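You operate a simulated robot arm through the tools that you are given. There is no shell and no other tool.

The job below is to be done with a simulated two-armed robot. You get a single attempt, and the scene is never put back.

TASK
Turn the grey microscope's round stage at 4x until the grain looks orange.
Fine: analyser and purple slider pushed in; the screen says GOOD.

Only the result counts: the job must be done as asked and must still hold three seconds after the hand-in. Knocking over, shifting, dropping, spilling or breaking anything else fails it.

THE ROBOT
Two 7-joint arms with fingered hands on one trunk that stands fixed in place. Base frame: the origin is at the foot of the trunk, x ahead of it, y to its left, z up. Lengths are in mm, angles in rad, forces in N, time in s.
The left shoulder is at [60, 177, 900], the right one opposite. With the tool pointing down near the work surface each hand reaches from about 440 to 960 mm from the base axis, measured 20 degrees to its own side. Payload 4 kg a hand.
The tool frame of a hand sits at the grasp point between the pads (the TCP): z along the fingers, y along the line on which they close. The tips reach 37 mm beyond it. The gripper opens to 124 mm; its body begins 43 mm behind the TCP. The gripper is a hand of 3 fingers: y runs from the thumb to the fingers, the wrist lies at [-15, -108, -202] in the tool frame, and closing takes about 1.5 s.
Orientation is told as [roll, pitch, yaw] about the base's x, y, z axes, in that order, counted from this pose: with the fingers straight down and the wrist toward the robot, the tool's x, y and z point along [0, 1, 0], [1, 0, 0] and [0, 0, -1] of the base frame.

THE INTERFACE
- The arms move only by the tool step_arm. It takes "left_series", "right_series" or both (then of equal length, played together; a hand with none holds still); each is text: rows parted by semicolons, each of 7 numbers parted by spaces: the shift along the tool's x, y, z in cm, then the turn, a rotation vector about the tool's x, y, z in rad, then the opening, from 0 (shut) to 1 (fully open). In form: tx ty tz wx wy wz grip; .... A call has 1 to 20 rows; each row is the pose to reach, as a shift and turn from the pose commanded when the call began, along the tool's axes at that moment. Rows are played at 5 a second. More than 50 mm and 0.15 rad between two rows, or a gripper value outside its range, and nothing of the call is played. Where a pose cannot be reached the arm comes as near as it can. A force on the tool above 90 N (or 10 N above the force at the start of the call, whichever is more), or a blocked arm, ends the call early, and 0.2 s more pass. Each finger travels about 72 mm/s and halts on what it meets, pressing with about 32 N; the grip force reading is that of the motor and also rises with nothing between the fingers. The clock runs only during rows and for 0.2 s after the last one: add rows that repeat a pose to give the fingers time. It gives the time, the measured TCP pose, the force on the tool (base axes), the opening and the grip force at its end, in the units of the frame above (readings bear some noise), with the torque about the TCP (base axes, N m) and any sound that the robot's microphone picked up.
- Cameras (640 x 400 px; columns grow to the right, rows downward): "scene" is now at [35.5, 61.9, 1566.5]; the picture's right is [0.70, -0.72, 0.00], its down [-0.39, -0.38, -0.84] and it looks along [0.60, 0.59, -0.54] (base axes); focal length 279 px, centre (320, 200). "left" rides on the left gripper at [-64, -76, -137] in its tool frame; the picture's right is [-0.84, -0.26, 0.48], its down [0.48, -0.76, 0.43] and it looks along [0.26, 0.60, 0.76] (tool axes); focal length 256 px, centre (320, 200). "right" rides on the right gripper at [64, -76, -137] in its tool frame; the picture's right is [-0.84, 0.26, -0.48], its down [-0.48, -0.76, 0.43] and it looks along [-0.26, 0.60, 0.76] (tool axes); focal length 256 px, centre (320, 200). There is no depth. A picture from a camera that has moved, and an enlarged one, comes with that camera's place and axes in the base frame and with its lens.
- capture(camera): a new picture of that camera. The clock stands still meanwhile.
- slide_trunk(by): slides the trunk up (or, below 0, down) by that many mm; the arms and the scene camera ride with it, the base frame stays. It gives what a move gives, with no picture.
- grasp_type(shape, hand): the hand has 3 fingers and takes this shape, open, in about a second: jaw (thumb against the fingers, like two jaws); tri (thumb and two fingers); tip (a fingertip pinch); poke (one finger out to press); point (the index stretched); flat (the hand flat); cup (the hand cupped); fist (a fist). The gripper value then closes the fingers along that shape, each until it touches; the sizes above hold for jaw. It gives what a move gives, with no picture.
- turn_head(pan, tilt): turns the head with the scene camera to pan (to the left, within 1.501 rad either way) and tilt (down, from -0.506 to 1.204), counted from straight ahead of the robot. It gives what a move gives.
- enlarge(camera, box): a new picture of the part [left, top, right, bottom] of that camera's present view, enlarged. The clock stands still meanwhile.
- finish_job(): hands the job in; it is judged then, once.

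Nothing tells you positions but the pictures and the camera data. Unless the task says otherwise, let go and move clear before handing in.

The tools are called as a command line: name --argument value ..., lists and objects as JSON in quotes. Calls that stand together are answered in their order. step_arm: Moves the arms, as the interface text tells. Its arguments: {"type":"object","properties":{"left_series":{"type":"string"},"right_series":{"type":"string"}},"required":[]} The other tools are called the same way: slide_trunk (by) moves the trunk up or down; grasp_type (shape, hand) gives the hand a shape; turn_head (pan, tilt) turns the head that bears the scene camera; capture (camera) takes a picture; enlarge (camera, box) takes an enlarged picture of a part of a camera's view; finish_job () hands the job in.

At the start:

```text
t: 0.0
left_eef_pos: [405.5, 548.2, 1256.9]
left_orientation: [-0.001, 0.0, 0.0]
left_contact_force: [0.1, -0.2, -0.4]
left_wrist_torque: [0.0, 0.0, 0.0]
left_gripper_width: 123.6
left_finger_force: 0.1
left_shape: jaw
right_eef_pos: [517.6, 40.0, 1250.4]
right_orientation: [-0.001, 0.001, 0.001]
right_contact_force: [-0.5, 0.0, 0.1]
right_wrist_torque: [-0.02, 0.0, -0.01]
right_gripper_width: 123.3
right_finger_force: 0.0
right_shape: jaw
trunk travel left (down, up): [-425.0, 165.0]
head pan, tilt (commanded): [0.773, 0.569]
```

scene: 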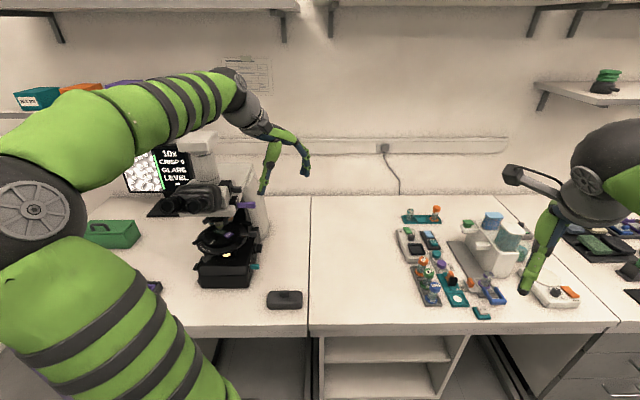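
right: 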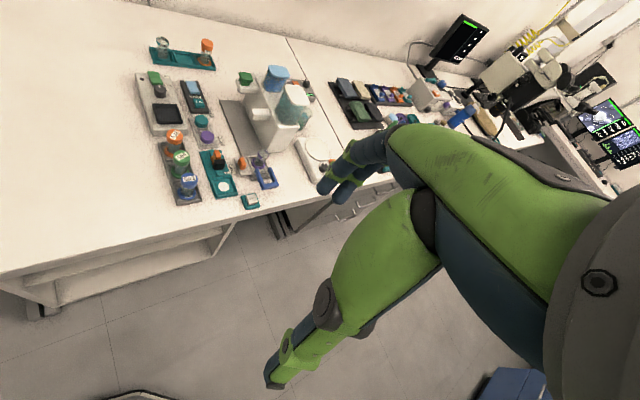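
left: 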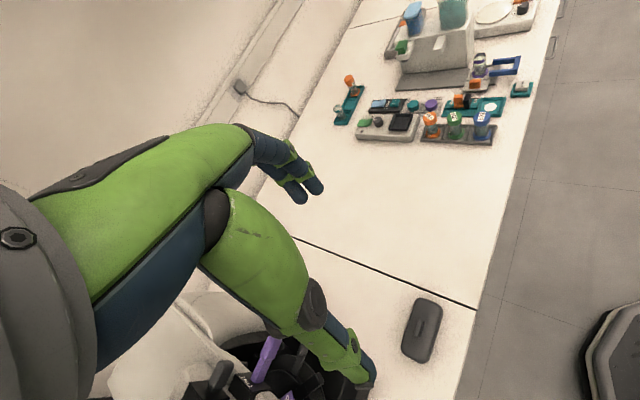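

I see a microscope with a screen ahead-left on the bench, and perhaps another microscope far to the right. I'll look more closely at both before moving.

enlarge --camera "scene" --box '[100, 130, 300, 300]'

enlarge --camera "right" --box '[380, 0, 640, 160]'

enlarge --camera "left" --box '[60, 250, 460, 400]'

```text
2.35 times, centred on (200, 215) of scene
camera zoom: at [35.5, 61.9, 1566.5], right [0.7, -0.72, 0.0], down [-0.39, -0.38, -0.84], along [0.6, 0.59, -0.54], focal length 656 px, centre (602, 165)
```

zoom: 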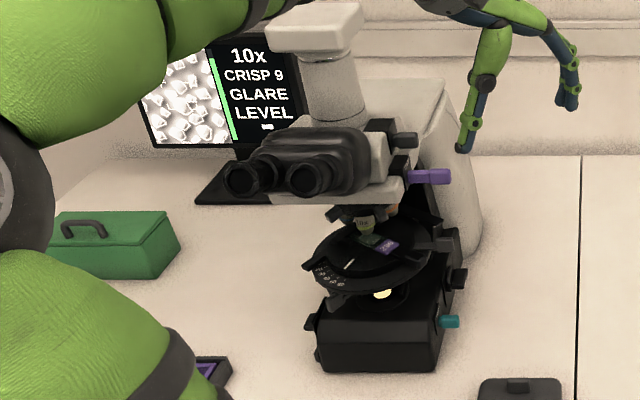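

```text
2.46 times, centred on (510, 80) of right
camera zoom: at [442.2, 104.2, 1387.6], right [0.26, -0.84, 0.48], down [-0.76, -0.48, -0.43], along [0.6, -0.26, -0.76], focal length 630 px, centre (-148, 495)
```

zoom: 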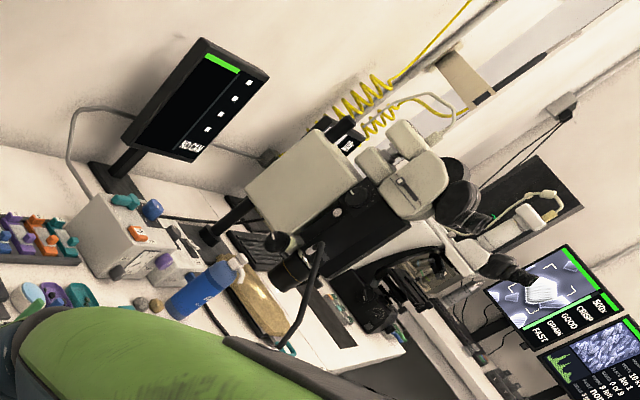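

```text
1.60 times, centred on (260, 325) of left
camera zoom: at [330.2, 485.9, 1394.1], right [-0.26, -0.84, -0.48], down [-0.76, 0.48, -0.43], along [0.6, 0.26, -0.76], focal length 410 px, centre (416, 0)
```

zoom: 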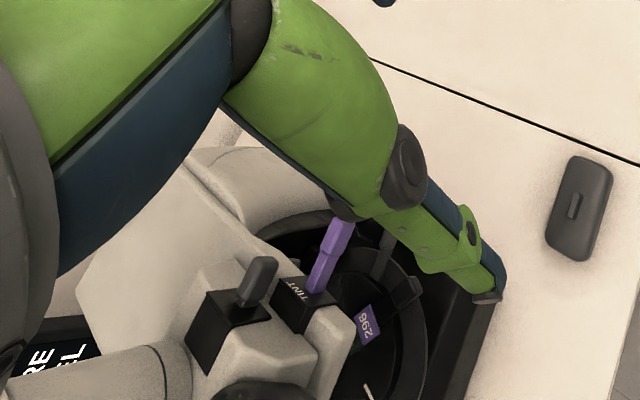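

The microscope ahead-left has a round stage, a purple slider and a dark analyser slider, with its screen at 10x. I'll turn the head to see all of it and the other instruments.

turn_head --pan -0.6 --tilt 0.5

capture --camera "scene"

turn_head --pan 1.4 --tilt 0.5

capture --camera "scene"

```text
t: 1.5
left_eef_pos: [405.7, 549.2, 1257.4]
left_orientation: [0.0, 0.0, 0.0]
left_contact_force: [-0.7, -0.7, 0.4]
left_wrist_torque: [-0.02, -0.02, 0.0]
left_gripper_width: 123.6
left_finger_force: 0.1
left_shape: jaw
right_eef_pos: [518.3, 39.1, 1251.8]
right_orientation: [0.0, 0.0, 0.001]
right_contact_force: [0.3, 0.1, -0.5]
right_wrist_torque: [0.03, 0.02, 0.01]
right_gripper_width: 123.7
right_finger_force: 0.0
right_shape: jaw
trunk travel left (down, up): [-425.0, 165.0]
head pan, tilt (commanded): [-0.6, 0.499]
```

```text
taken
camera scene: at [46.7, -51.9, 1572.8], right [-0.56, -0.83, 0.0], down [-0.4, 0.27, -0.88], along [0.72, -0.5, -0.48], focal length 279 px, centre (320, 200)
```

scene: 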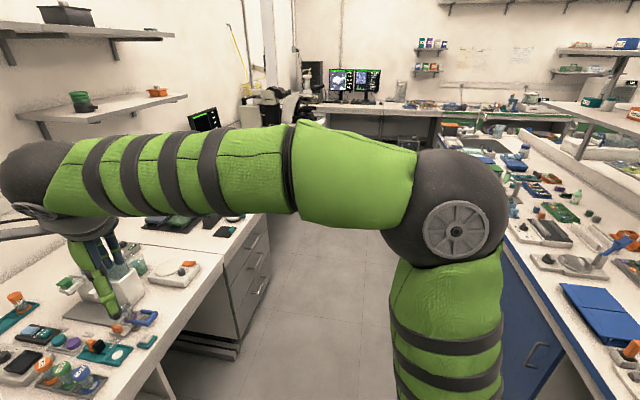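

```text
t: 3.5
left_eef_pos: [406.9, 549.4, 1258.0]
left_orientation: [-0.002, -0.001, 0.001]
left_contact_force: [0.1, 0.0, -1.1]
left_wrist_torque: [0.02, 0.0, -0.02]
left_gripper_width: 123.4
left_finger_force: 0.0
left_shape: jaw
right_eef_pos: [519.0, 39.6, 1250.8]
right_orientation: [-0.001, -0.001, 0.0]
right_contact_force: [-0.7, 0.0, 0.3]
right_wrist_torque: [0.03, 0.03, 0.03]
right_gripper_width: 123.5
right_finger_force: 0.1
right_shape: jaw
trunk travel left (down, up): [-425.0, 165.0]
head pan, tilt (commanded): [1.4, 0.499]
```

```text
taken
camera scene: at [-12.9, 89.1, 1572.8], right [0.99, -0.17, 0.0], down [-0.08, -0.47, -0.88], along [0.15, 0.87, -0.48], focal length 279 px, centre (320, 200)
```

scene: 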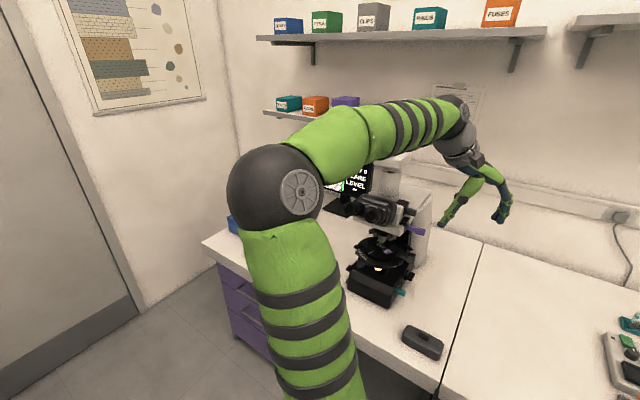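

The grey microscope in reach is the one at ahead-left; the others are across the room. I'll centre the head on it and enlarge.

turn_head --pan 1.1 --tilt 0.75

capture --camera "scene"

enlarge --camera "scene" --box '[270, 60, 430, 160]'

enlarge --camera "scene" --box '[270, 130, 430, 230]'

```text
t: 4.2
left_eef_pos: [406.3, 549.2, 1258.6]
left_orientation: [0.0, 0.0, 0.002]
left_contact_force: [-0.4, 0.0, 0.2]
left_wrist_torque: [0.01, -0.01, -0.04]
left_gripper_width: 123.9
left_finger_force: 0.1
left_shape: jaw
right_eef_pos: [517.9, 37.2, 1250.6]
right_orientation: [0.0, 0.0, -0.002]
right_contact_force: [-0.8, -0.3, -0.4]
right_wrist_torque: [-0.02, -0.03, -0.01]
right_gripper_width: 123.7
right_finger_force: 0.0
right_shape: jaw
trunk travel left (down, up): [-425.0, 165.0]
head pan, tilt (commanded): [1.1, 0.75]
```

```text
taken
camera scene: at [9.2, 73.4, 1550.8], right [0.89, -0.45, 0.0], down [-0.31, -0.61, -0.73], along [0.33, 0.65, -0.68], focal length 279 px, centre (320, 200)
```

scene: 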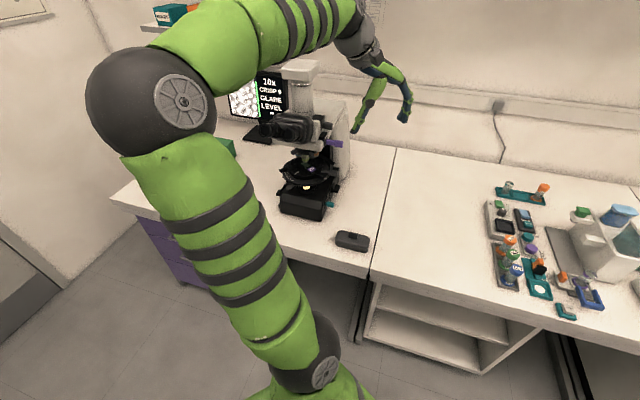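

```text
4.00 times, centred on (350, 110) of scene
camera zoom: at [9.2, 73.4, 1550.8], right [0.89, -0.45, 0.0], down [-0.31, -0.61, -0.73], along [0.33, 0.65, -0.68], focal length 1115 px, centre (200, 560)
```

zoom: 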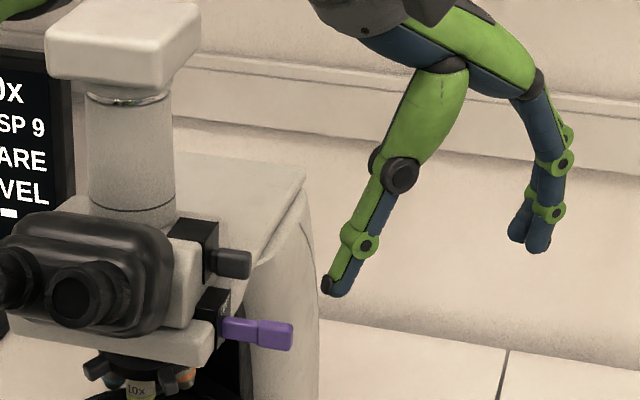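

```text
4.00 times, centred on (350, 180) of scene
camera zoom: at [9.2, 73.4, 1550.8], right [0.89, -0.45, 0.0], down [-0.31, -0.61, -0.73], along [0.33, 0.65, -0.68], focal length 1115 px, centre (200, 280)
```

zoom: 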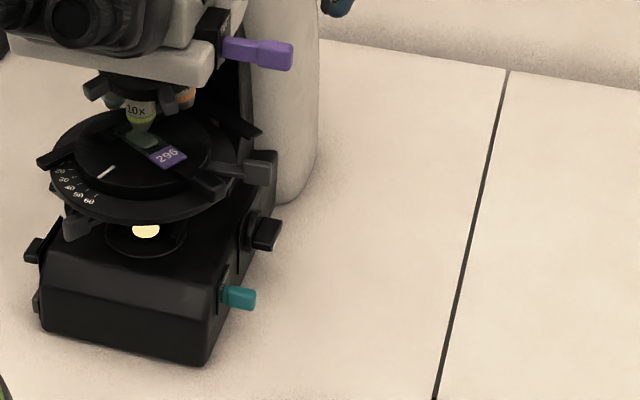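

The microscope stands around x 350, y 700, its front facing -y, with sliders sticking out toward +x; bench top is near z 770. I'll zoom in to the screen and the parts.

enlarge --camera "scene" --box '[225, 65, 289, 125]'

enlarge --camera "scene" --box '[275, 145, 345, 190]'

enlarge --camera "scene" --box '[275, 175, 345, 220]'

enlarge --camera "scene" --box '[275, 105, 355, 155]'

```text
6.67 times, centred on (257, 95) of scene
camera zoom: at [9.2, 73.4, 1550.8], right [0.89, -0.45, 0.0], down [-0.31, -0.61, -0.73], along [0.33, 0.65, -0.68], focal length 1859 px, centre (740, 900)
```

zoom: 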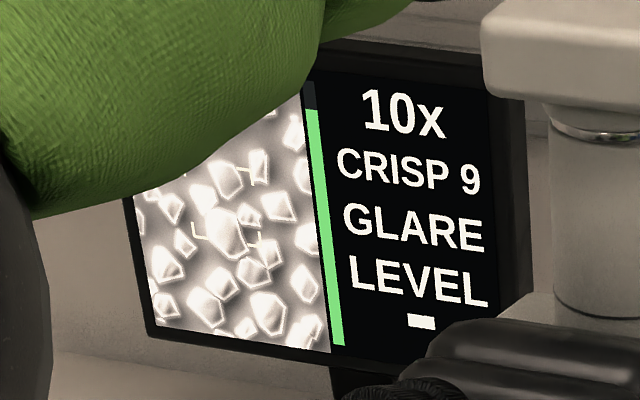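

```text
8.89 times, centred on (310, 168) of scene
camera zoom: at [9.2, 73.4, 1550.8], right [0.89, -0.45, 0.0], down [-0.31, -0.61, -0.73], along [0.33, 0.65, -0.68], focal length 2479 px, centre (409, 489)
```

zoom: 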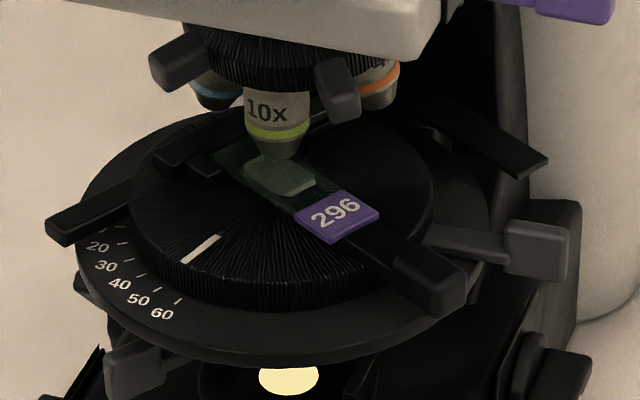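

```text
8.89 times, centred on (310, 198) of scene
camera zoom: at [9.2, 73.4, 1550.8], right [0.89, -0.45, 0.0], down [-0.31, -0.61, -0.73], along [0.33, 0.65, -0.68], focal length 2479 px, centre (409, 222)
```

zoom: 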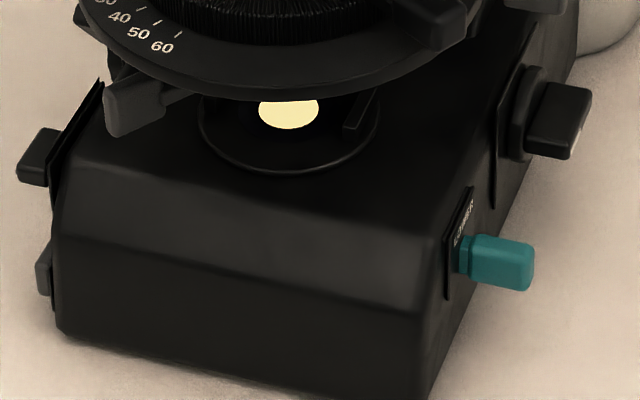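

```text
8.00 times, centred on (315, 130) of scene
camera zoom: at [9.2, 73.4, 1550.8], right [0.89, -0.45, 0.0], down [-0.31, -0.61, -0.73], along [0.33, 0.65, -0.68], focal length 2231 px, centre (360, 760)
```

zoom: 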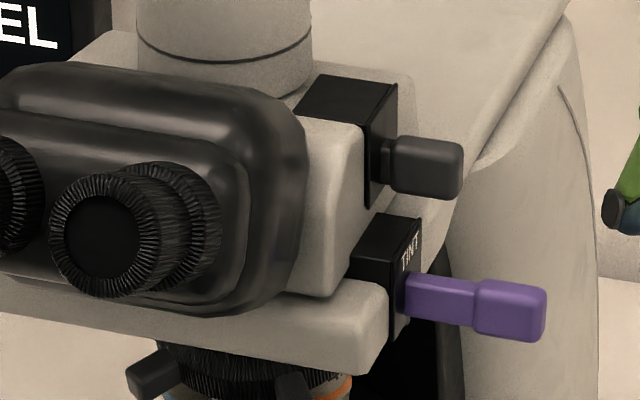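

I see the analyser (dark handle), TINT slider (purple), 10x objective in place, ringed stage with handles, and a teal control on the base. I'll zoom further for labels.

enlarge --camera "scene" --box '[320, 194, 338, 208]'

enlarge --camera "scene" --box '[316, 108, 346, 128]'

enlarge --camera "scene" --box '[275, 180, 305, 200]'

enlarge --camera "scene" --box '[285, 145, 325, 172]'

enlarge --camera "scene" --box '[310, 160, 350, 187]'

```text
16.00 times, centred on (329, 201) of scene
camera zoom: at [9.2, 73.4, 1550.8], right [0.89, -0.45, 0.0], down [-0.31, -0.61, -0.73], along [0.33, 0.65, -0.68], focal length 4462 px, centre (176, 184)
```

zoom: 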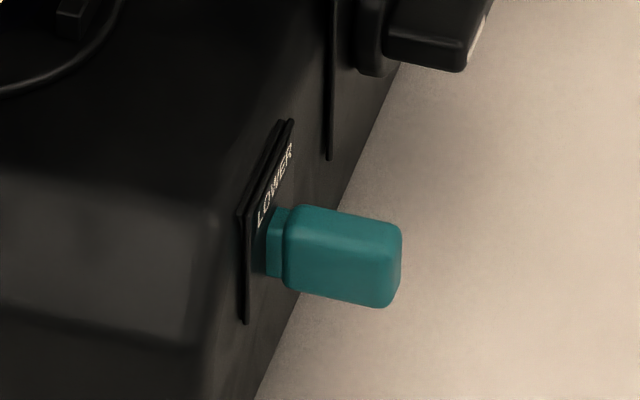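

```text
16.00 times, centred on (331, 118) of scene
camera zoom: at [9.2, 73.4, 1550.8], right [0.89, -0.45, 0.0], down [-0.31, -0.61, -0.73], along [0.33, 0.65, -0.68], focal length 4462 px, centre (144, 1512)
```

zoom: 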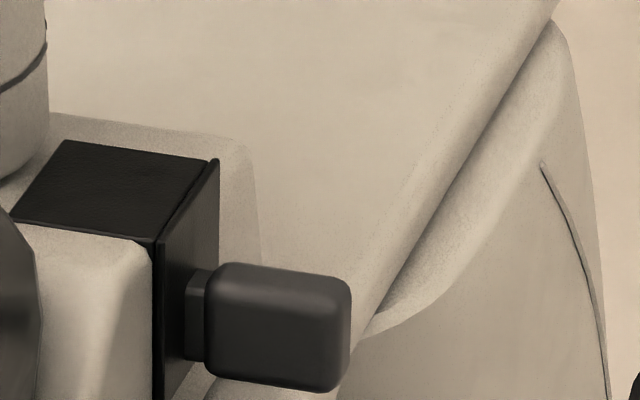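

```text
16.00 times, centred on (290, 190) of scene
camera zoom: at [9.2, 73.4, 1550.8], right [0.89, -0.45, 0.0], down [-0.31, -0.61, -0.73], along [0.33, 0.65, -0.68], focal length 4462 px, centre (800, 360)
```

zoom: 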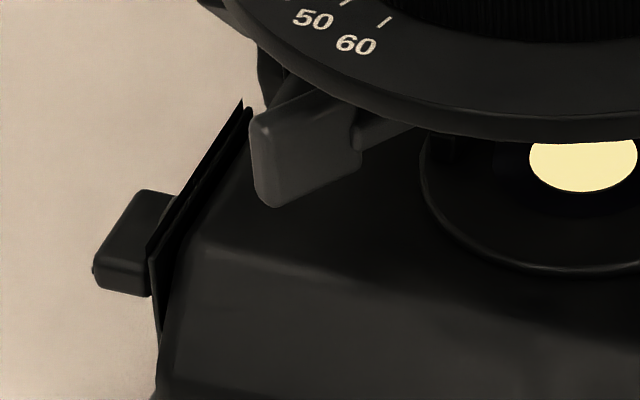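

```text
14.81 times, centred on (305, 158) of scene
camera zoom: at [9.2, 73.4, 1550.8], right [0.89, -0.45, 0.0], down [-0.31, -0.61, -0.73], along [0.33, 0.65, -0.68], focal length 4131 px, centre (542, 815)
```

zoom: 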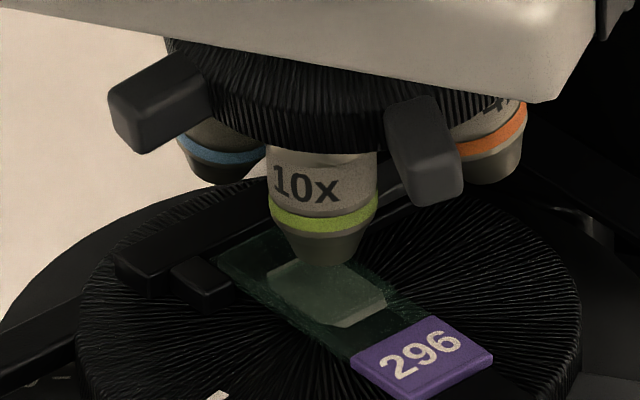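

```text
14.81 times, centred on (330, 174) of scene
camera zoom: at [9.2, 73.4, 1550.8], right [0.89, -0.45, 0.0], down [-0.31, -0.61, -0.73], along [0.33, 0.65, -0.68], focal length 4131 px, centre (172, 593)
```

zoom: 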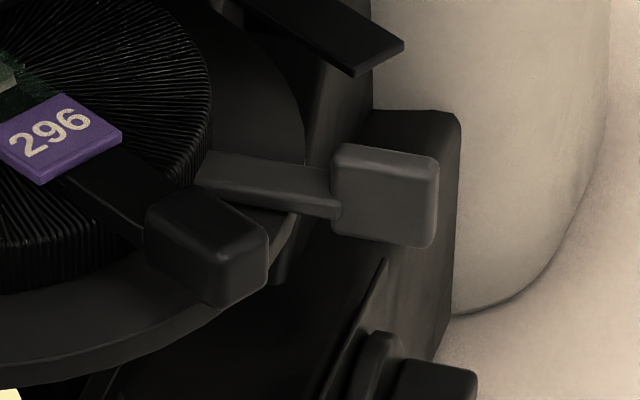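

The orange-ringed 4x objective sits to the right of the active 10x, and the stage centre is near [331, 825, 957], with the microscope turned so its front faces about [-0.65, -0.76]. I'll swing the left hand back and yaw it so its camera shows the right-hand side of the microscope.

step_arm --left_series "-0.5 0.9 0 0 0 -0.15 1; -1 1.8 0 0 0 -0.3 1; -1.5 2.7 0 0 0 -0.45 1; -2 3.6 0 0 0 -0.6 1; -2.5 4.5 0 0 0 -0.75 1; -3 5.4 0 0 0 -0.9 1; -3.5 6.3 0 0 0 -1.05 1; -4 7.2 0 0 0 -1.2 1; -4.5 8.1 0 0 0 -1.35 1; -5 9 0 0 0 -1.5 1; -5 9 0 0 0 -1.5 1"

capture --camera "left"

capture --camera "scene"

```text
t: 6.7
left_eef_pos: [496.8, 501.1, 1258.2]
left_orientation: [-0.001, -0.001, 1.503]
left_contact_force: [0.1, -0.5, 0.6]
left_wrist_torque: [-0.02, 0.0, 0.03]
left_gripper_width: 123.7
left_finger_force: 0.1
left_shape: jaw
right_eef_pos: [518.1, 39.5, 1251.3]
right_orientation: [0.0, 0.001, 0.0]
right_contact_force: [0.2, 0.1, 0.4]
right_wrist_torque: [0.02, -0.04, 0.01]
right_gripper_width: 123.6
right_finger_force: 0.0
right_shape: jaw
trunk travel left (down, up): [-425.0, 165.0]
head pan, tilt (commanded): [1.1, 0.75]
```

```text
taken
camera left: at [554.5, 420.3, 1394.8], right [0.82, -0.31, -0.48], down [-0.53, -0.72, -0.44], along [-0.21, 0.61, -0.76], focal length 256 px, centre (320, 200)
```

left: 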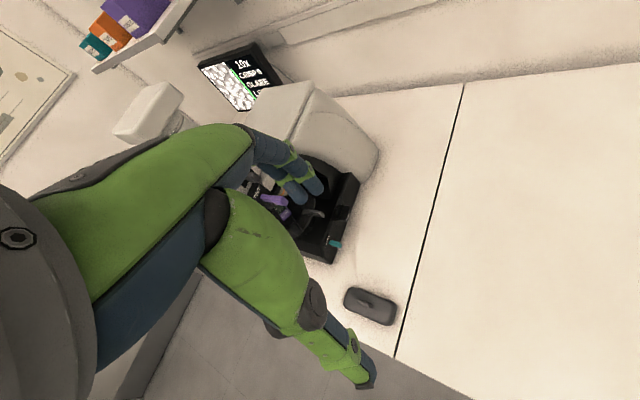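

```text
taken
camera scene: at [8.9, 73.3, 1550.8], right [0.89, -0.45, 0.0], down [-0.31, -0.61, -0.73], along [0.33, 0.65, -0.68], focal length 279 px, centre (320, 200)
```

scene: 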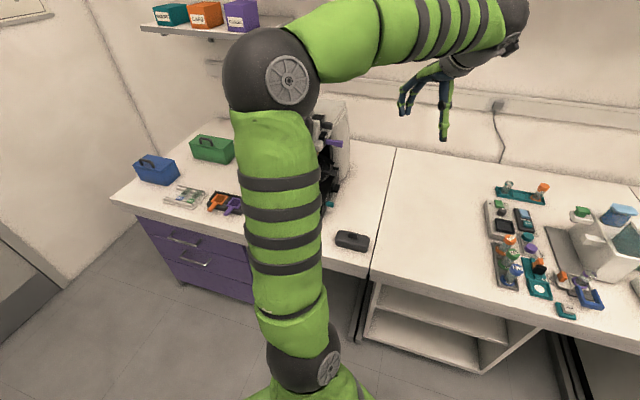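

The left hand's own fingers block much of its camera, and its upper arm blocks the head view. I'll move the left hand back to where it was, make a fist with the right hand, and bring the right camera round as an observer.

step_arm --left_series "-0.9 0.5 0 0 0 0.15 1; -1.8 1 0 0 0 0.3 1; -2.7 1.5 0 0 0 0.45 1; -3.6 2 0 0 0 0.6 1; -4.5 2.5 0 0 0 0.75 1; -5.4 3 0 0 0 0.9 1; -6.3 3.5 0 0 0 1.05 1; -7.2 4 0 0 0 1.2 1; -8.1 4.5 0 0 0 1.35 1; -9 5 0 0 0 1.5 1; -9 5 0 0 0 1.5 1"

grasp_type --shape "fist" --hand "right"

capture --camera "right"

```text
t: 9.1
left_eef_pos: [589.3, 542.5, 1257.9]
left_orientation: [0.0, 0.0, -0.001]
left_contact_force: [0.9, -0.1, -0.2]
left_wrist_torque: [0.0, 0.0, 0.02]
left_gripper_width: 123.8
left_finger_force: 0.1
left_shape: jaw
right_eef_pos: [519.0, 39.7, 1251.7]
right_orientation: [0.0, -0.001, 0.001]
right_contact_force: [-0.2, 0.4, 0.6]
right_wrist_torque: [-0.03, 0.01, 0.0]
right_gripper_width: 123.7
right_finger_force: 0.1
right_shape: jaw
trunk travel left (down, up): [-425.0, 165.0]
head pan, tilt (commanded): [1.1, 0.75]
```

```text
t: 9.9
left_eef_pos: [589.9, 541.7, 1257.7]
left_orientation: [-0.001, -0.001, -0.001]
left_contact_force: [-0.1, 0.2, 0.2]
left_wrist_torque: [-0.01, 0.02, -0.02]
left_gripper_width: 123.5
left_finger_force: 0.1
left_shape: jaw
right_eef_pos: [518.7, 39.9, 1251.7]
right_orientation: [-0.002, -0.001, 0.002]
right_contact_force: [0.0, -0.3, -0.1]
right_wrist_torque: [-0.02, 0.0, 0.01]
right_gripper_width: 0.1
right_finger_force: 0.1
right_shape: fist
trunk travel left (down, up): [-425.0, 165.0]
head pan, tilt (commanded): [1.1, 0.75]
```

```text
taken
camera right: at [442.2, 104.2, 1387.6], right [0.26, -0.84, 0.48], down [-0.76, -0.48, -0.43], along [0.6, -0.26, -0.76], focal length 256 px, centre (320, 200)
```

right: 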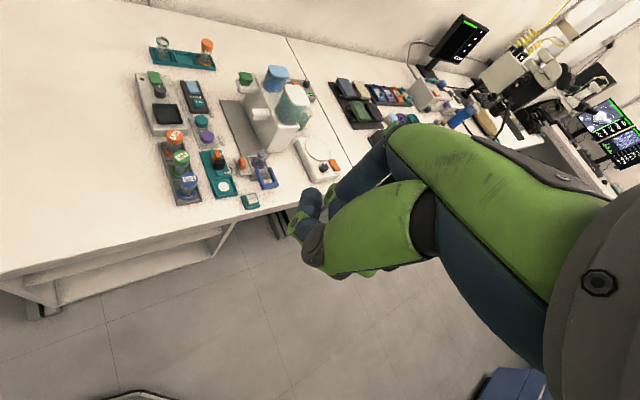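

The fist is compact. Now I move the right hand left (+y) and yaw it about 2.2 rad so that its camera looks at the microscope.

step_arm --right_series "1.8 0.1 0 0 0 -0.14 0; 3.6 0.2 0 0 0 -0.28 0; 5.4 0.3 0 0 0 -0.42 0; 7.2 0.5 0 0 0 -0.56 0; 9 0.6 0 0 0 -0.7 0; 10.8 0.7 0 0 0 -0.84 0; 12.6 0.8 0 0 0 -0.98 0; 14.4 1 0 0 0 -1.12 0; 16.2 1.1 0 0 0 -1.26 0; 18 1.2 0 0 0 -1.4 0; 19.8 1.3 0 0 0 -1.54 0; 21.6 1.4 0 0 0 -1.68 0; 23.4 1.5 0 0 0 -1.82 0; 25.2 1.6 0 0 0 -1.96 0; 27 1.8 0 0 0 -2.1 0; 28.8 2 0 0 0 -2.24 0; 28.8 2 0 0 0 -2.24 0"

capture --camera "right"

capture --camera "scene"

```text
t: 13.6
left_eef_pos: [589.7, 541.4, 1257.0]
left_orientation: [0.001, -0.001, 0.0]
left_contact_force: [-0.8, -0.8, 1.6]
left_wrist_torque: [0.04, -0.02, 0.02]
left_gripper_width: 123.7
left_finger_force: 0.1
left_shape: jaw
right_eef_pos: [499.9, 283.1, 1222.7]
right_orientation: [-0.001, 0.0, 2.243]
right_contact_force: [1.1, -1.2, 0.3]
right_wrist_torque: [0.03, 0.02, 0.0]
right_gripper_width: 0.0
right_finger_force: 0.1
right_shape: fist
right hand out of reach, approached as far as the arm can: row 14, 15, 16, 17
trunk travel left (down, up): [-425.0, 165.0]
head pan, tilt (commanded): [1.1, 0.75]
```

```text
taken
camera right: at [496.7, 184.1, 1359.0], right [0.5, 0.72, 0.48], down [0.85, -0.29, -0.44], along [-0.17, 0.63, -0.76], focal length 256 px, centre (320, 200)
```

right: 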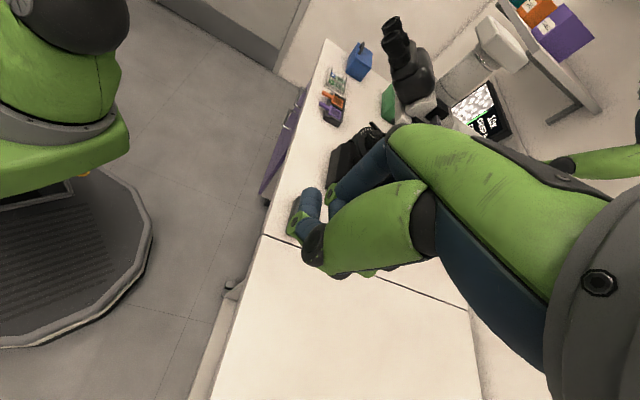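

```text
taken
camera scene: at [9.3, 72.4, 1550.9], right [0.89, -0.45, 0.0], down [-0.31, -0.61, -0.73], along [0.33, 0.65, -0.68], focal length 279 px, centre (320, 200)
```

scene: 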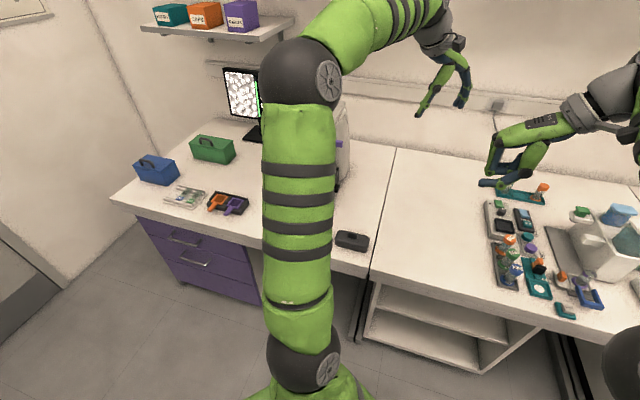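

The fist blocks the stage from here. I'll tilt the right hand up and turn it back some, so the microscope moves out to the left of the fist in that picture.

step_arm --right_series "2.3 -0.6 0.5 -0.1 -0.045 0.0875 0; 4.6 -1.2 1 -0.2 -0.09 0.175 0; 6.9 -1.9 1.5 -0.3 -0.135 0.2625 0; 9.3 -2.5 2 -0.41 -0.18 0.35 0; 9.3 -2.5 2 -0.41 -0.18 0.35 0"

capture --camera "right"

```text
t: 14.8
left_eef_pos: [589.1, 544.1, 1257.5]
left_orientation: [0.0, 0.001, 0.0]
left_contact_force: [-0.2, -0.4, 0.8]
left_wrist_torque: [0.04, -0.04, 0.0]
left_gripper_width: 124.0
left_finger_force: 0.1
left_shape: jaw
right_eef_pos: [442.3, 205.0, 1202.2]
right_orientation: [-0.111, -0.431, 1.907]
right_contact_force: [-0.3, 0.8, 0.0]
right_wrist_torque: [0.0, 0.02, 0.01]
right_gripper_width: 0.0
right_finger_force: 0.0
right_shape: fist
trunk travel left (down, up): [-425.0, 165.0]
head pan, tilt (commanded): [1.1, 0.75]
```

```text
taken
camera right: at [408.7, 64.1, 1286.5], right [0.74, 0.25, 0.63], down [0.67, -0.33, -0.66], along [0.04, 0.91, -0.41], focal length 256 px, centre (320, 200)
```

right: 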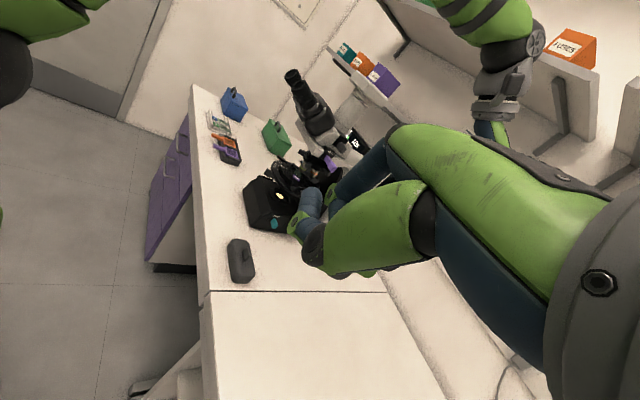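

The scope now shows left of the fist. I'll turn this camera a bit right and move it closer for a cleaner view.

step_arm --right_series "-3.3 1.5 1 -0.056 -0.089 0.05 0; -6.6 3 2 -0.112 -0.177 0.1 0; -9.9 4.6 3.1 -0.168 -0.266 0.15 0; -9.9 4.6 3.1 -0.168 -0.266 0.15 0"

capture --camera "right"

```text
t: 15.8
left_eef_pos: [589.3, 541.9, 1257.8]
left_orientation: [-0.002, 0.0, 0.0]
left_contact_force: [0.5, 1.1, -0.3]
left_wrist_torque: [0.0, 0.01, 0.04]
left_gripper_width: 123.7
left_finger_force: 0.2
left_shape: jaw
right_eef_pos: [522.9, 285.1, 1206.7]
right_orientation: [-0.314, -0.629, 1.781]
right_contact_force: [-0.5, -0.4, -0.1]
right_wrist_torque: [-0.01, -0.01, -0.02]
right_gripper_width: 0.0
right_finger_force: 0.1
right_shape: fist
trunk travel left (down, up): [-425.0, 165.0]
head pan, tilt (commanded): [1.1, 0.75]
```

```text
taken
camera right: at [447.2, 140.9, 1250.1], right [0.68, -0.07, 0.73], down [0.68, -0.33, -0.66], along [0.29, 0.94, -0.17], focal length 256 px, centre (320, 200)
```

right: 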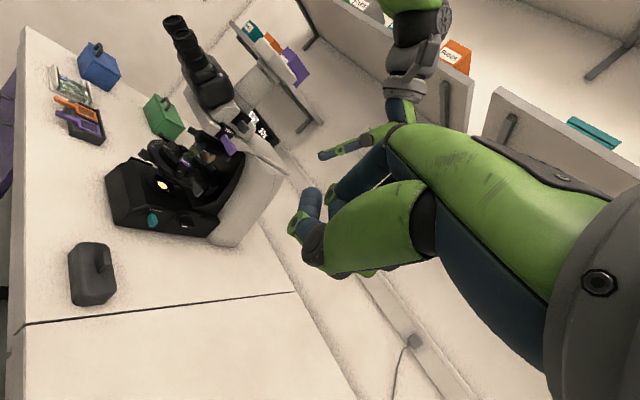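

Now the right camera has a clear, though tilted, view of the whole microscope. I'll enlarge its parts.

enlarge --camera "right" --box '[130, 100, 290, 250]'

enlarge --camera "right" --box '[135, 110, 235, 210]'

enlarge --camera "right" --box '[100, 160, 220, 240]'

enlarge --camera "right" --box '[190, 90, 290, 160]'

```text
2.67 times, centred on (210, 175) of right
camera zoom: at [447.2, 140.9, 1250.1], right [0.68, -0.07, 0.73], down [0.68, -0.33, -0.66], along [0.29, 0.94, -0.17], focal length 683 px, centre (613, 267)
```

zoom: 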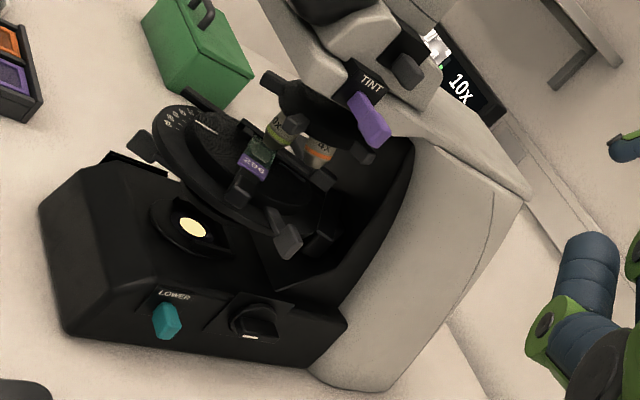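

```text
4.00 times, centred on (185, 160) of right
camera zoom: at [447.2, 140.9, 1250.1], right [0.68, -0.07, 0.73], down [0.68, -0.33, -0.66], along [0.29, 0.94, -0.17], focal length 1024 px, centre (860, 360)
```

zoom: 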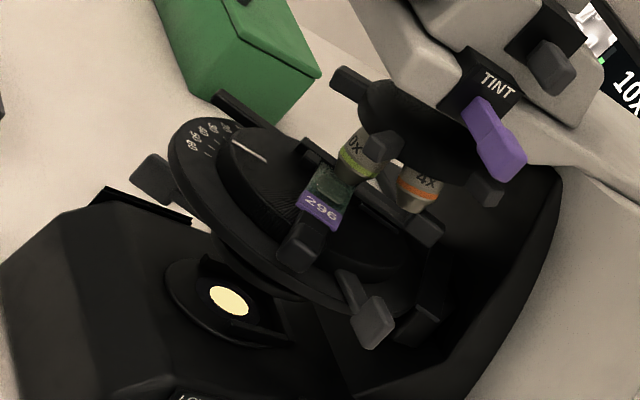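

```text
5.00 times, centred on (160, 200) of right
camera zoom: at [447.2, 140.9, 1250.1], right [0.68, -0.07, 0.73], down [0.68, -0.33, -0.66], along [0.29, 0.94, -0.17], focal length 1280 px, centre (1120, 200)
```

zoom: 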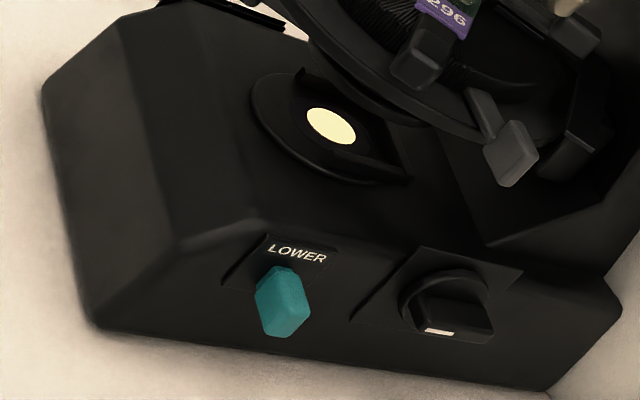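

```text
5.71 times, centred on (240, 125) of right
camera zoom: at [447.2, 140.9, 1250.1], right [0.68, -0.07, 0.73], down [0.68, -0.33, -0.66], along [0.29, 0.94, -0.17], focal length 1463 px, centre (777, 629)
```

zoom: 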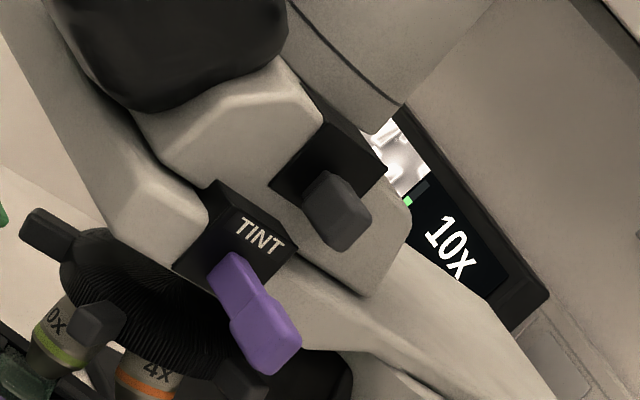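

The right camera shows LOWER (teal), a bar knob with a white mark, TINT and analyser handles, plus stage levers. I'll zoom more on stage, nosepiece and screen.

enlarge --camera "right" --box '[165, 120, 215, 160]'

enlarge --camera "right" --box '[165, 140, 265, 205]'

enlarge --camera "right" --box '[160, 200, 210, 235]'

enlarge --camera "right" --box '[205, 115, 255, 165]'

enlarge --camera "right" --box '[135, 120, 185, 165]'

```text
10.00 times, centred on (190, 140) of right
camera zoom: at [447.2, 140.9, 1250.1], right [0.68, -0.07, 0.73], down [0.68, -0.33, -0.66], along [0.29, 0.94, -0.17], focal length 2560 px, centre (1620, 800)
```

zoom: 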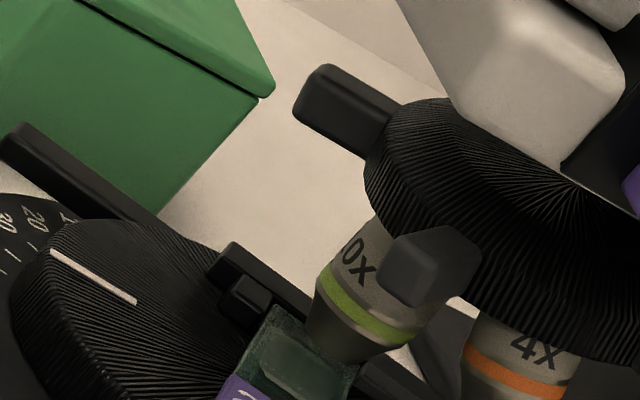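

```text
6.15 times, centred on (215, 172) of right
camera zoom: at [447.2, 140.9, 1250.1], right [0.68, -0.07, 0.73], down [0.68, -0.33, -0.66], along [0.29, 0.94, -0.17], focal length 1575 px, centre (966, 369)
```

zoom: 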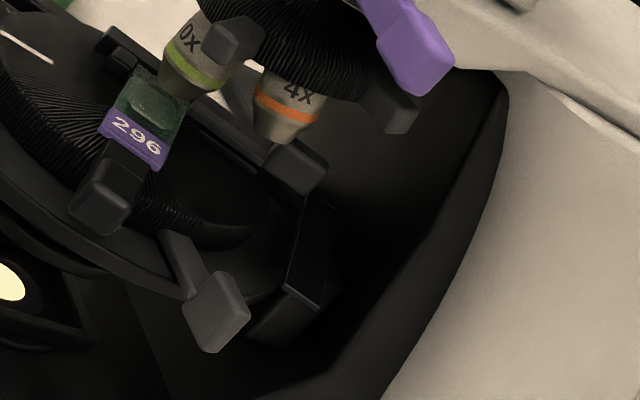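

```text
11.43 times, centred on (185, 218) of right
camera zoom: at [447.2, 140.9, 1250.1], right [0.68, -0.07, 0.73], down [0.68, -0.33, -0.66], along [0.29, 0.94, -0.17], focal length 2926 px, centre (1863, 0)
```

zoom: 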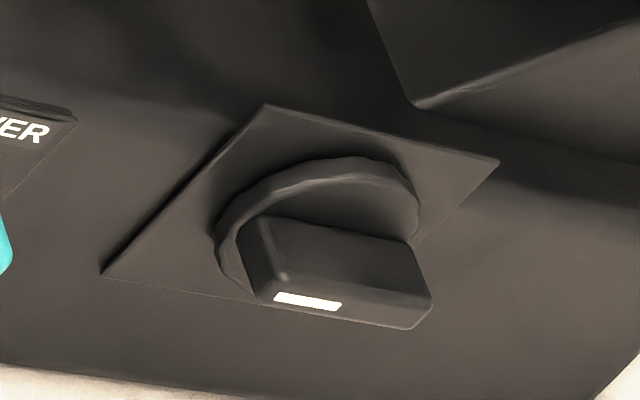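

```text
8.00 times, centred on (230, 140) of right
camera zoom: at [447.2, 140.9, 1250.1], right [0.68, -0.07, 0.73], down [0.68, -0.33, -0.66], along [0.29, 0.94, -0.17], focal length 2048 px, centre (1040, 680)
```

zoom: 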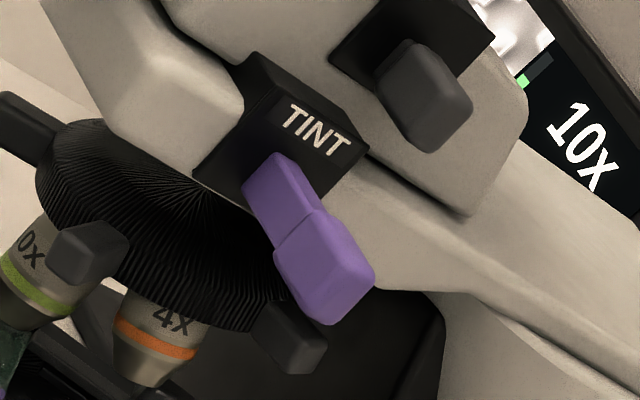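

```text
8.89 times, centred on (160, 142) of right
camera zoom: at [447.2, 140.9, 1250.1], right [0.68, -0.07, 0.73], down [0.68, -0.33, -0.66], along [0.29, 0.94, -0.17], focal length 2276 px, centre (1742, 711)
```

zoom: 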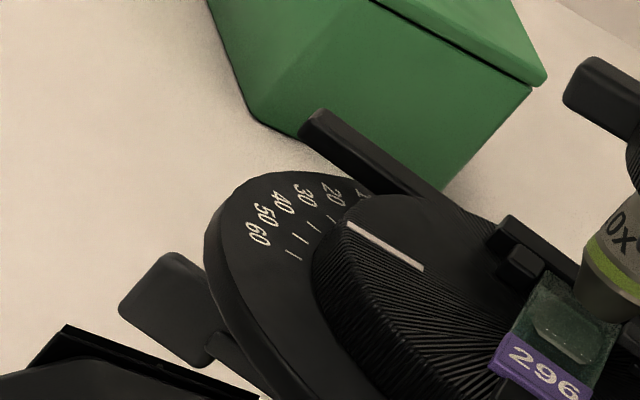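

The right camera shows a rotating nosepiece with four tabs, 10x in front and 4x (orange) on its right; three radial handles on the round stage; purple TINT handle end near [409, 703, 1093] and analyser handle end near [395, 751, 1133]. I'll put the left hand into the poke shape and see how the finger stands.

grasp_type --shape "poke" --hand "left"

capture --camera "right"

capture --camera "left"

enlarge --camera "scene" --box '[380, 0, 520, 130]'

```text
t: 16.6
left_eef_pos: [588.7, 542.5, 1258.2]
left_orientation: [0.0, 0.001, 0.0]
left_contact_force: [0.0, -0.2, 0.6]
left_wrist_torque: [-0.02, 0.02, -0.04]
left_gripper_width: 0.0
left_finger_force: 0.0
left_shape: poke
right_eef_pos: [522.2, 285.1, 1205.2]
right_orientation: [-0.314, -0.629, 1.781]
right_contact_force: [0.2, 0.0, 0.4]
right_wrist_torque: [0.02, 0.03, 0.0]
right_gripper_width: 0.0
right_finger_force: 0.1
right_shape: fist
trunk travel left (down, up): [-425.0, 165.0]
head pan, tilt (commanded): [1.1, 0.75]
```

```text
taken
camera right: at [447.4, 140.8, 1250.0], right [0.68, -0.07, 0.73], down [0.68, -0.33, -0.66], along [0.29, 0.94, -0.17], focal length 256 px, centre (320, 200)
```

right: 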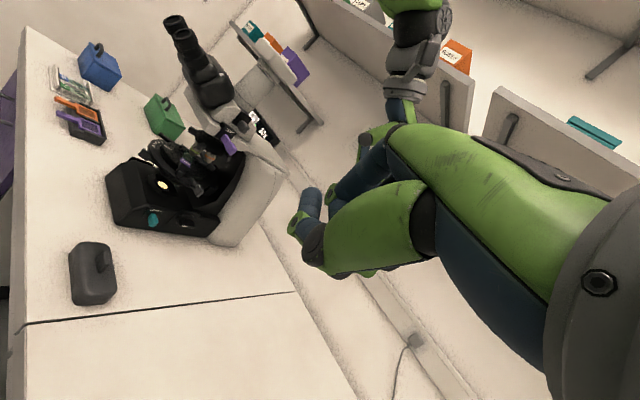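

```text
taken
camera left: at [513.2, 479.0, 1394.3], right [-0.26, -0.84, -0.48], down [-0.76, 0.48, -0.43], along [0.6, 0.26, -0.76], focal length 256 px, centre (320, 200)
```

left: 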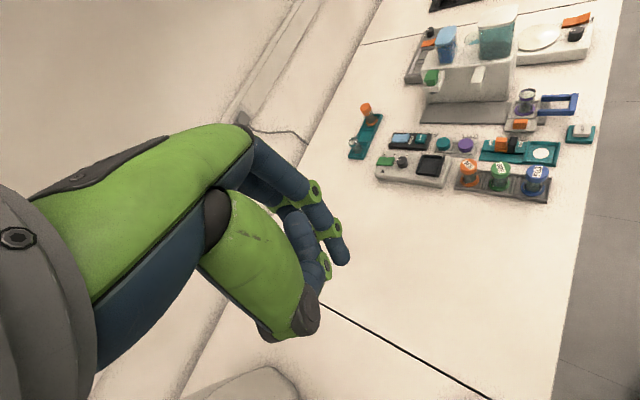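

```text
3.08 times, centred on (450, 65) of scene
camera zoom: at [9.3, 73.4, 1550.8], right [0.89, -0.45, 0.0], down [-0.31, -0.61, -0.73], along [0.33, 0.65, -0.68], focal length 858 px, centre (-80, 615)
```

zoom: 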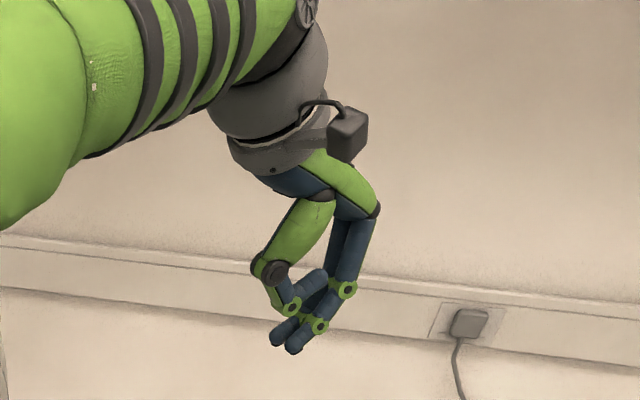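

The poke shape looks rather bunched. I'll compare it with the point shape.

enlarge --camera "left" --box '[180, 110, 400, 350]'

grasp_type --shape "point" --hand "left"

enlarge --camera "left" --box '[180, 110, 400, 350]'

enlarge --camera "scene" --box '[380, 0, 520, 130]'

```text
1.67 times, centred on (290, 230) of left
camera zoom: at [513.2, 479.0, 1394.3], right [-0.26, -0.84, -0.48], down [-0.76, 0.48, -0.43], along [0.6, 0.26, -0.76], focal length 427 px, centre (370, 150)
```

zoom: 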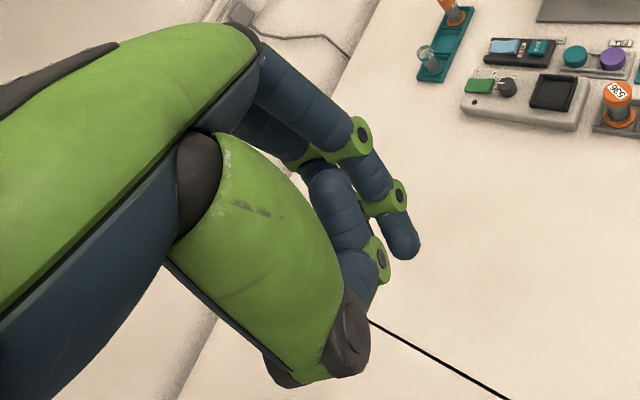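

```text
t: 17.6
left_eef_pos: [589.7, 543.1, 1258.0]
left_orientation: [0.001, -0.001, 0.0]
left_contact_force: [0.1, 1.2, -0.3]
left_wrist_torque: [0.03, 0.01, -0.01]
left_gripper_width: 118.3
left_finger_force: 0.0
left_shape: point
right_eef_pos: [520.9, 284.9, 1206.2]
right_orientation: [-0.312, -0.628, 1.779]
right_contact_force: [-0.7, -0.3, 0.0]
right_wrist_torque: [-0.01, -0.05, -0.04]
right_gripper_width: 0.0
right_finger_force: 0.1
right_shape: fist
trunk travel left (down, up): [-425.0, 165.0]
head pan, tilt (commanded): [1.1, 0.75]
```

```text
1.67 times, centred on (290, 230) of left
camera zoom: at [513.2, 479.0, 1394.4], right [-0.26, -0.84, -0.48], down [-0.76, 0.48, -0.43], along [0.6, 0.26, -0.76], focal length 427 px, centre (370, 150)
```

zoom: 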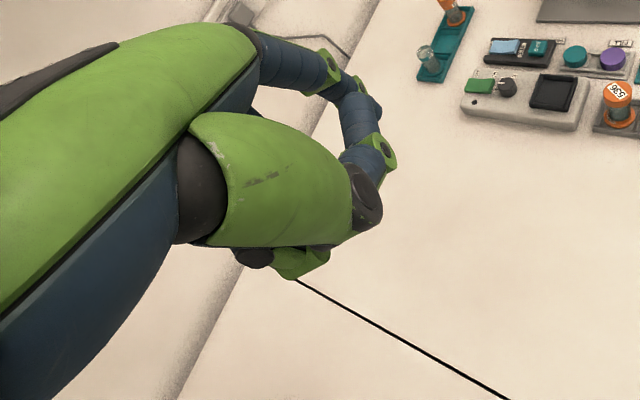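

```text
3.08 times, centred on (450, 65) of scene
camera zoom: at [9.3, 73.3, 1550.8], right [0.89, -0.45, 0.0], down [-0.31, -0.61, -0.73], along [0.33, 0.65, -0.68], focal length 858 px, centre (-80, 615)
```

zoom: 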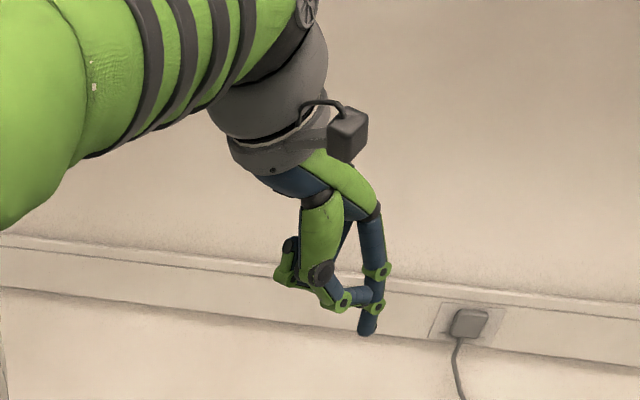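

In the poke shape the fingertip sits on the tool axis about 37 mm beyond the TCP, good for pushing. I'll go back to poke and bring the left hand to the right of the purple TINT handle, fingers down.

grasp_type --shape "poke" --hand "left"

step_arm --left_series "1.5 -1.7 0 0 0 -0.1 1; 3 -3.4 0 0 0 -0.2 1; 4.5 -5.1 0 0 0 -0.3 1; 6 -6.8 0 0 0 -0.4 1; 7.5 -8.5 0 0 0 -0.5 1; 9 -10.2 1 0 0 -0.6 1; 10.5 -11.9 2 0 0 -0.7 1; 12 -13.6 3 0 0 -0.8 1; 13.7 -15.4 4 0 0 -0.845 1; 13.7 -15.4 4 0 0 -0.845 1"

capture --camera "right"

capture --camera "left"

capture --camera "scene"

```text
t: 18.4
left_eef_pos: [589.7, 543.0, 1257.1]
left_orientation: [-0.001, 0.002, 0.0]
left_contact_force: [-1.0, 0.1, -0.5]
left_wrist_torque: [-0.05, -0.02, 0.03]
left_gripper_width: 0.2
left_finger_force: 0.2
left_shape: poke
right_eef_pos: [521.6, 285.4, 1205.4]
right_orientation: [-0.313, -0.627, 1.782]
right_contact_force: [0.8, -1.1, -0.9]
right_wrist_torque: [-0.01, -0.02, 0.01]
right_gripper_width: 0.1
right_finger_force: 0.1
right_shape: fist
trunk travel left (down, up): [-425.0, 165.0]
head pan, tilt (commanded): [1.1, 0.75]
```

```text
t: 20.6
left_eef_pos: [435.8, 679.8, 1217.7]
left_orientation: [-0.001, 0.001, 0.846]
left_contact_force: [-0.5, -0.1, -0.2]
left_wrist_torque: [0.04, -0.03, 0.01]
left_gripper_width: 0.0
left_finger_force: 0.1
left_shape: poke
right_eef_pos: [522.3, 284.8, 1204.9]
right_orientation: [-0.311, -0.628, 1.782]
right_contact_force: [0.1, 0.3, -0.1]
right_wrist_torque: [-0.01, 0.02, 0.02]
right_gripper_width: 0.0
right_finger_force: 0.1
right_shape: fist
trunk travel left (down, up): [-425.0, 165.0]
head pan, tilt (commanded): [1.1, 0.75]
```

```text
taken
camera right: at [447.4, 140.7, 1250.0], right [0.68, -0.07, 0.73], down [0.68, -0.33, -0.66], along [0.29, 0.94, -0.17], focal length 256 px, centre (320, 200)
```

right: 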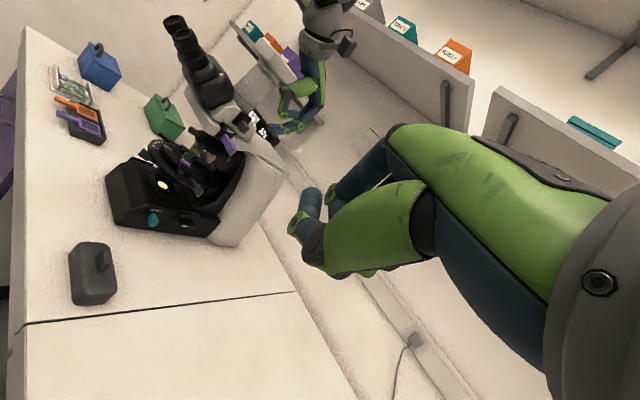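

```text
taken
camera left: at [433.4, 581.9, 1353.4], right [0.46, -0.75, -0.48], down [-0.87, -0.25, -0.43], along [0.2, 0.62, -0.76], focal length 256 px, centre (320, 200)
```

left: 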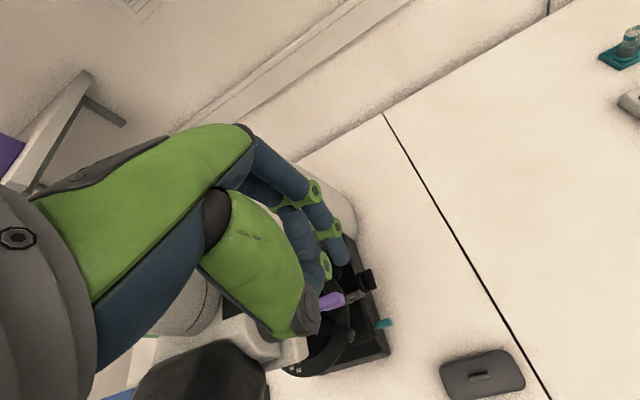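

```text
taken
camera scene: at [9.3, 73.3, 1550.8], right [0.89, -0.45, 0.0], down [-0.31, -0.61, -0.73], along [0.33, 0.65, -0.68], focal length 279 px, centre (320, 200)
```

scene: 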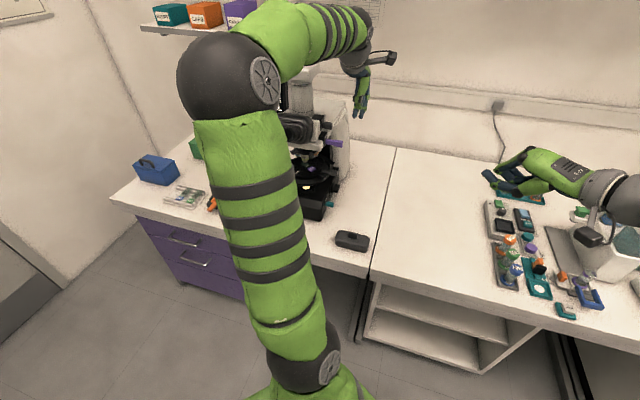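

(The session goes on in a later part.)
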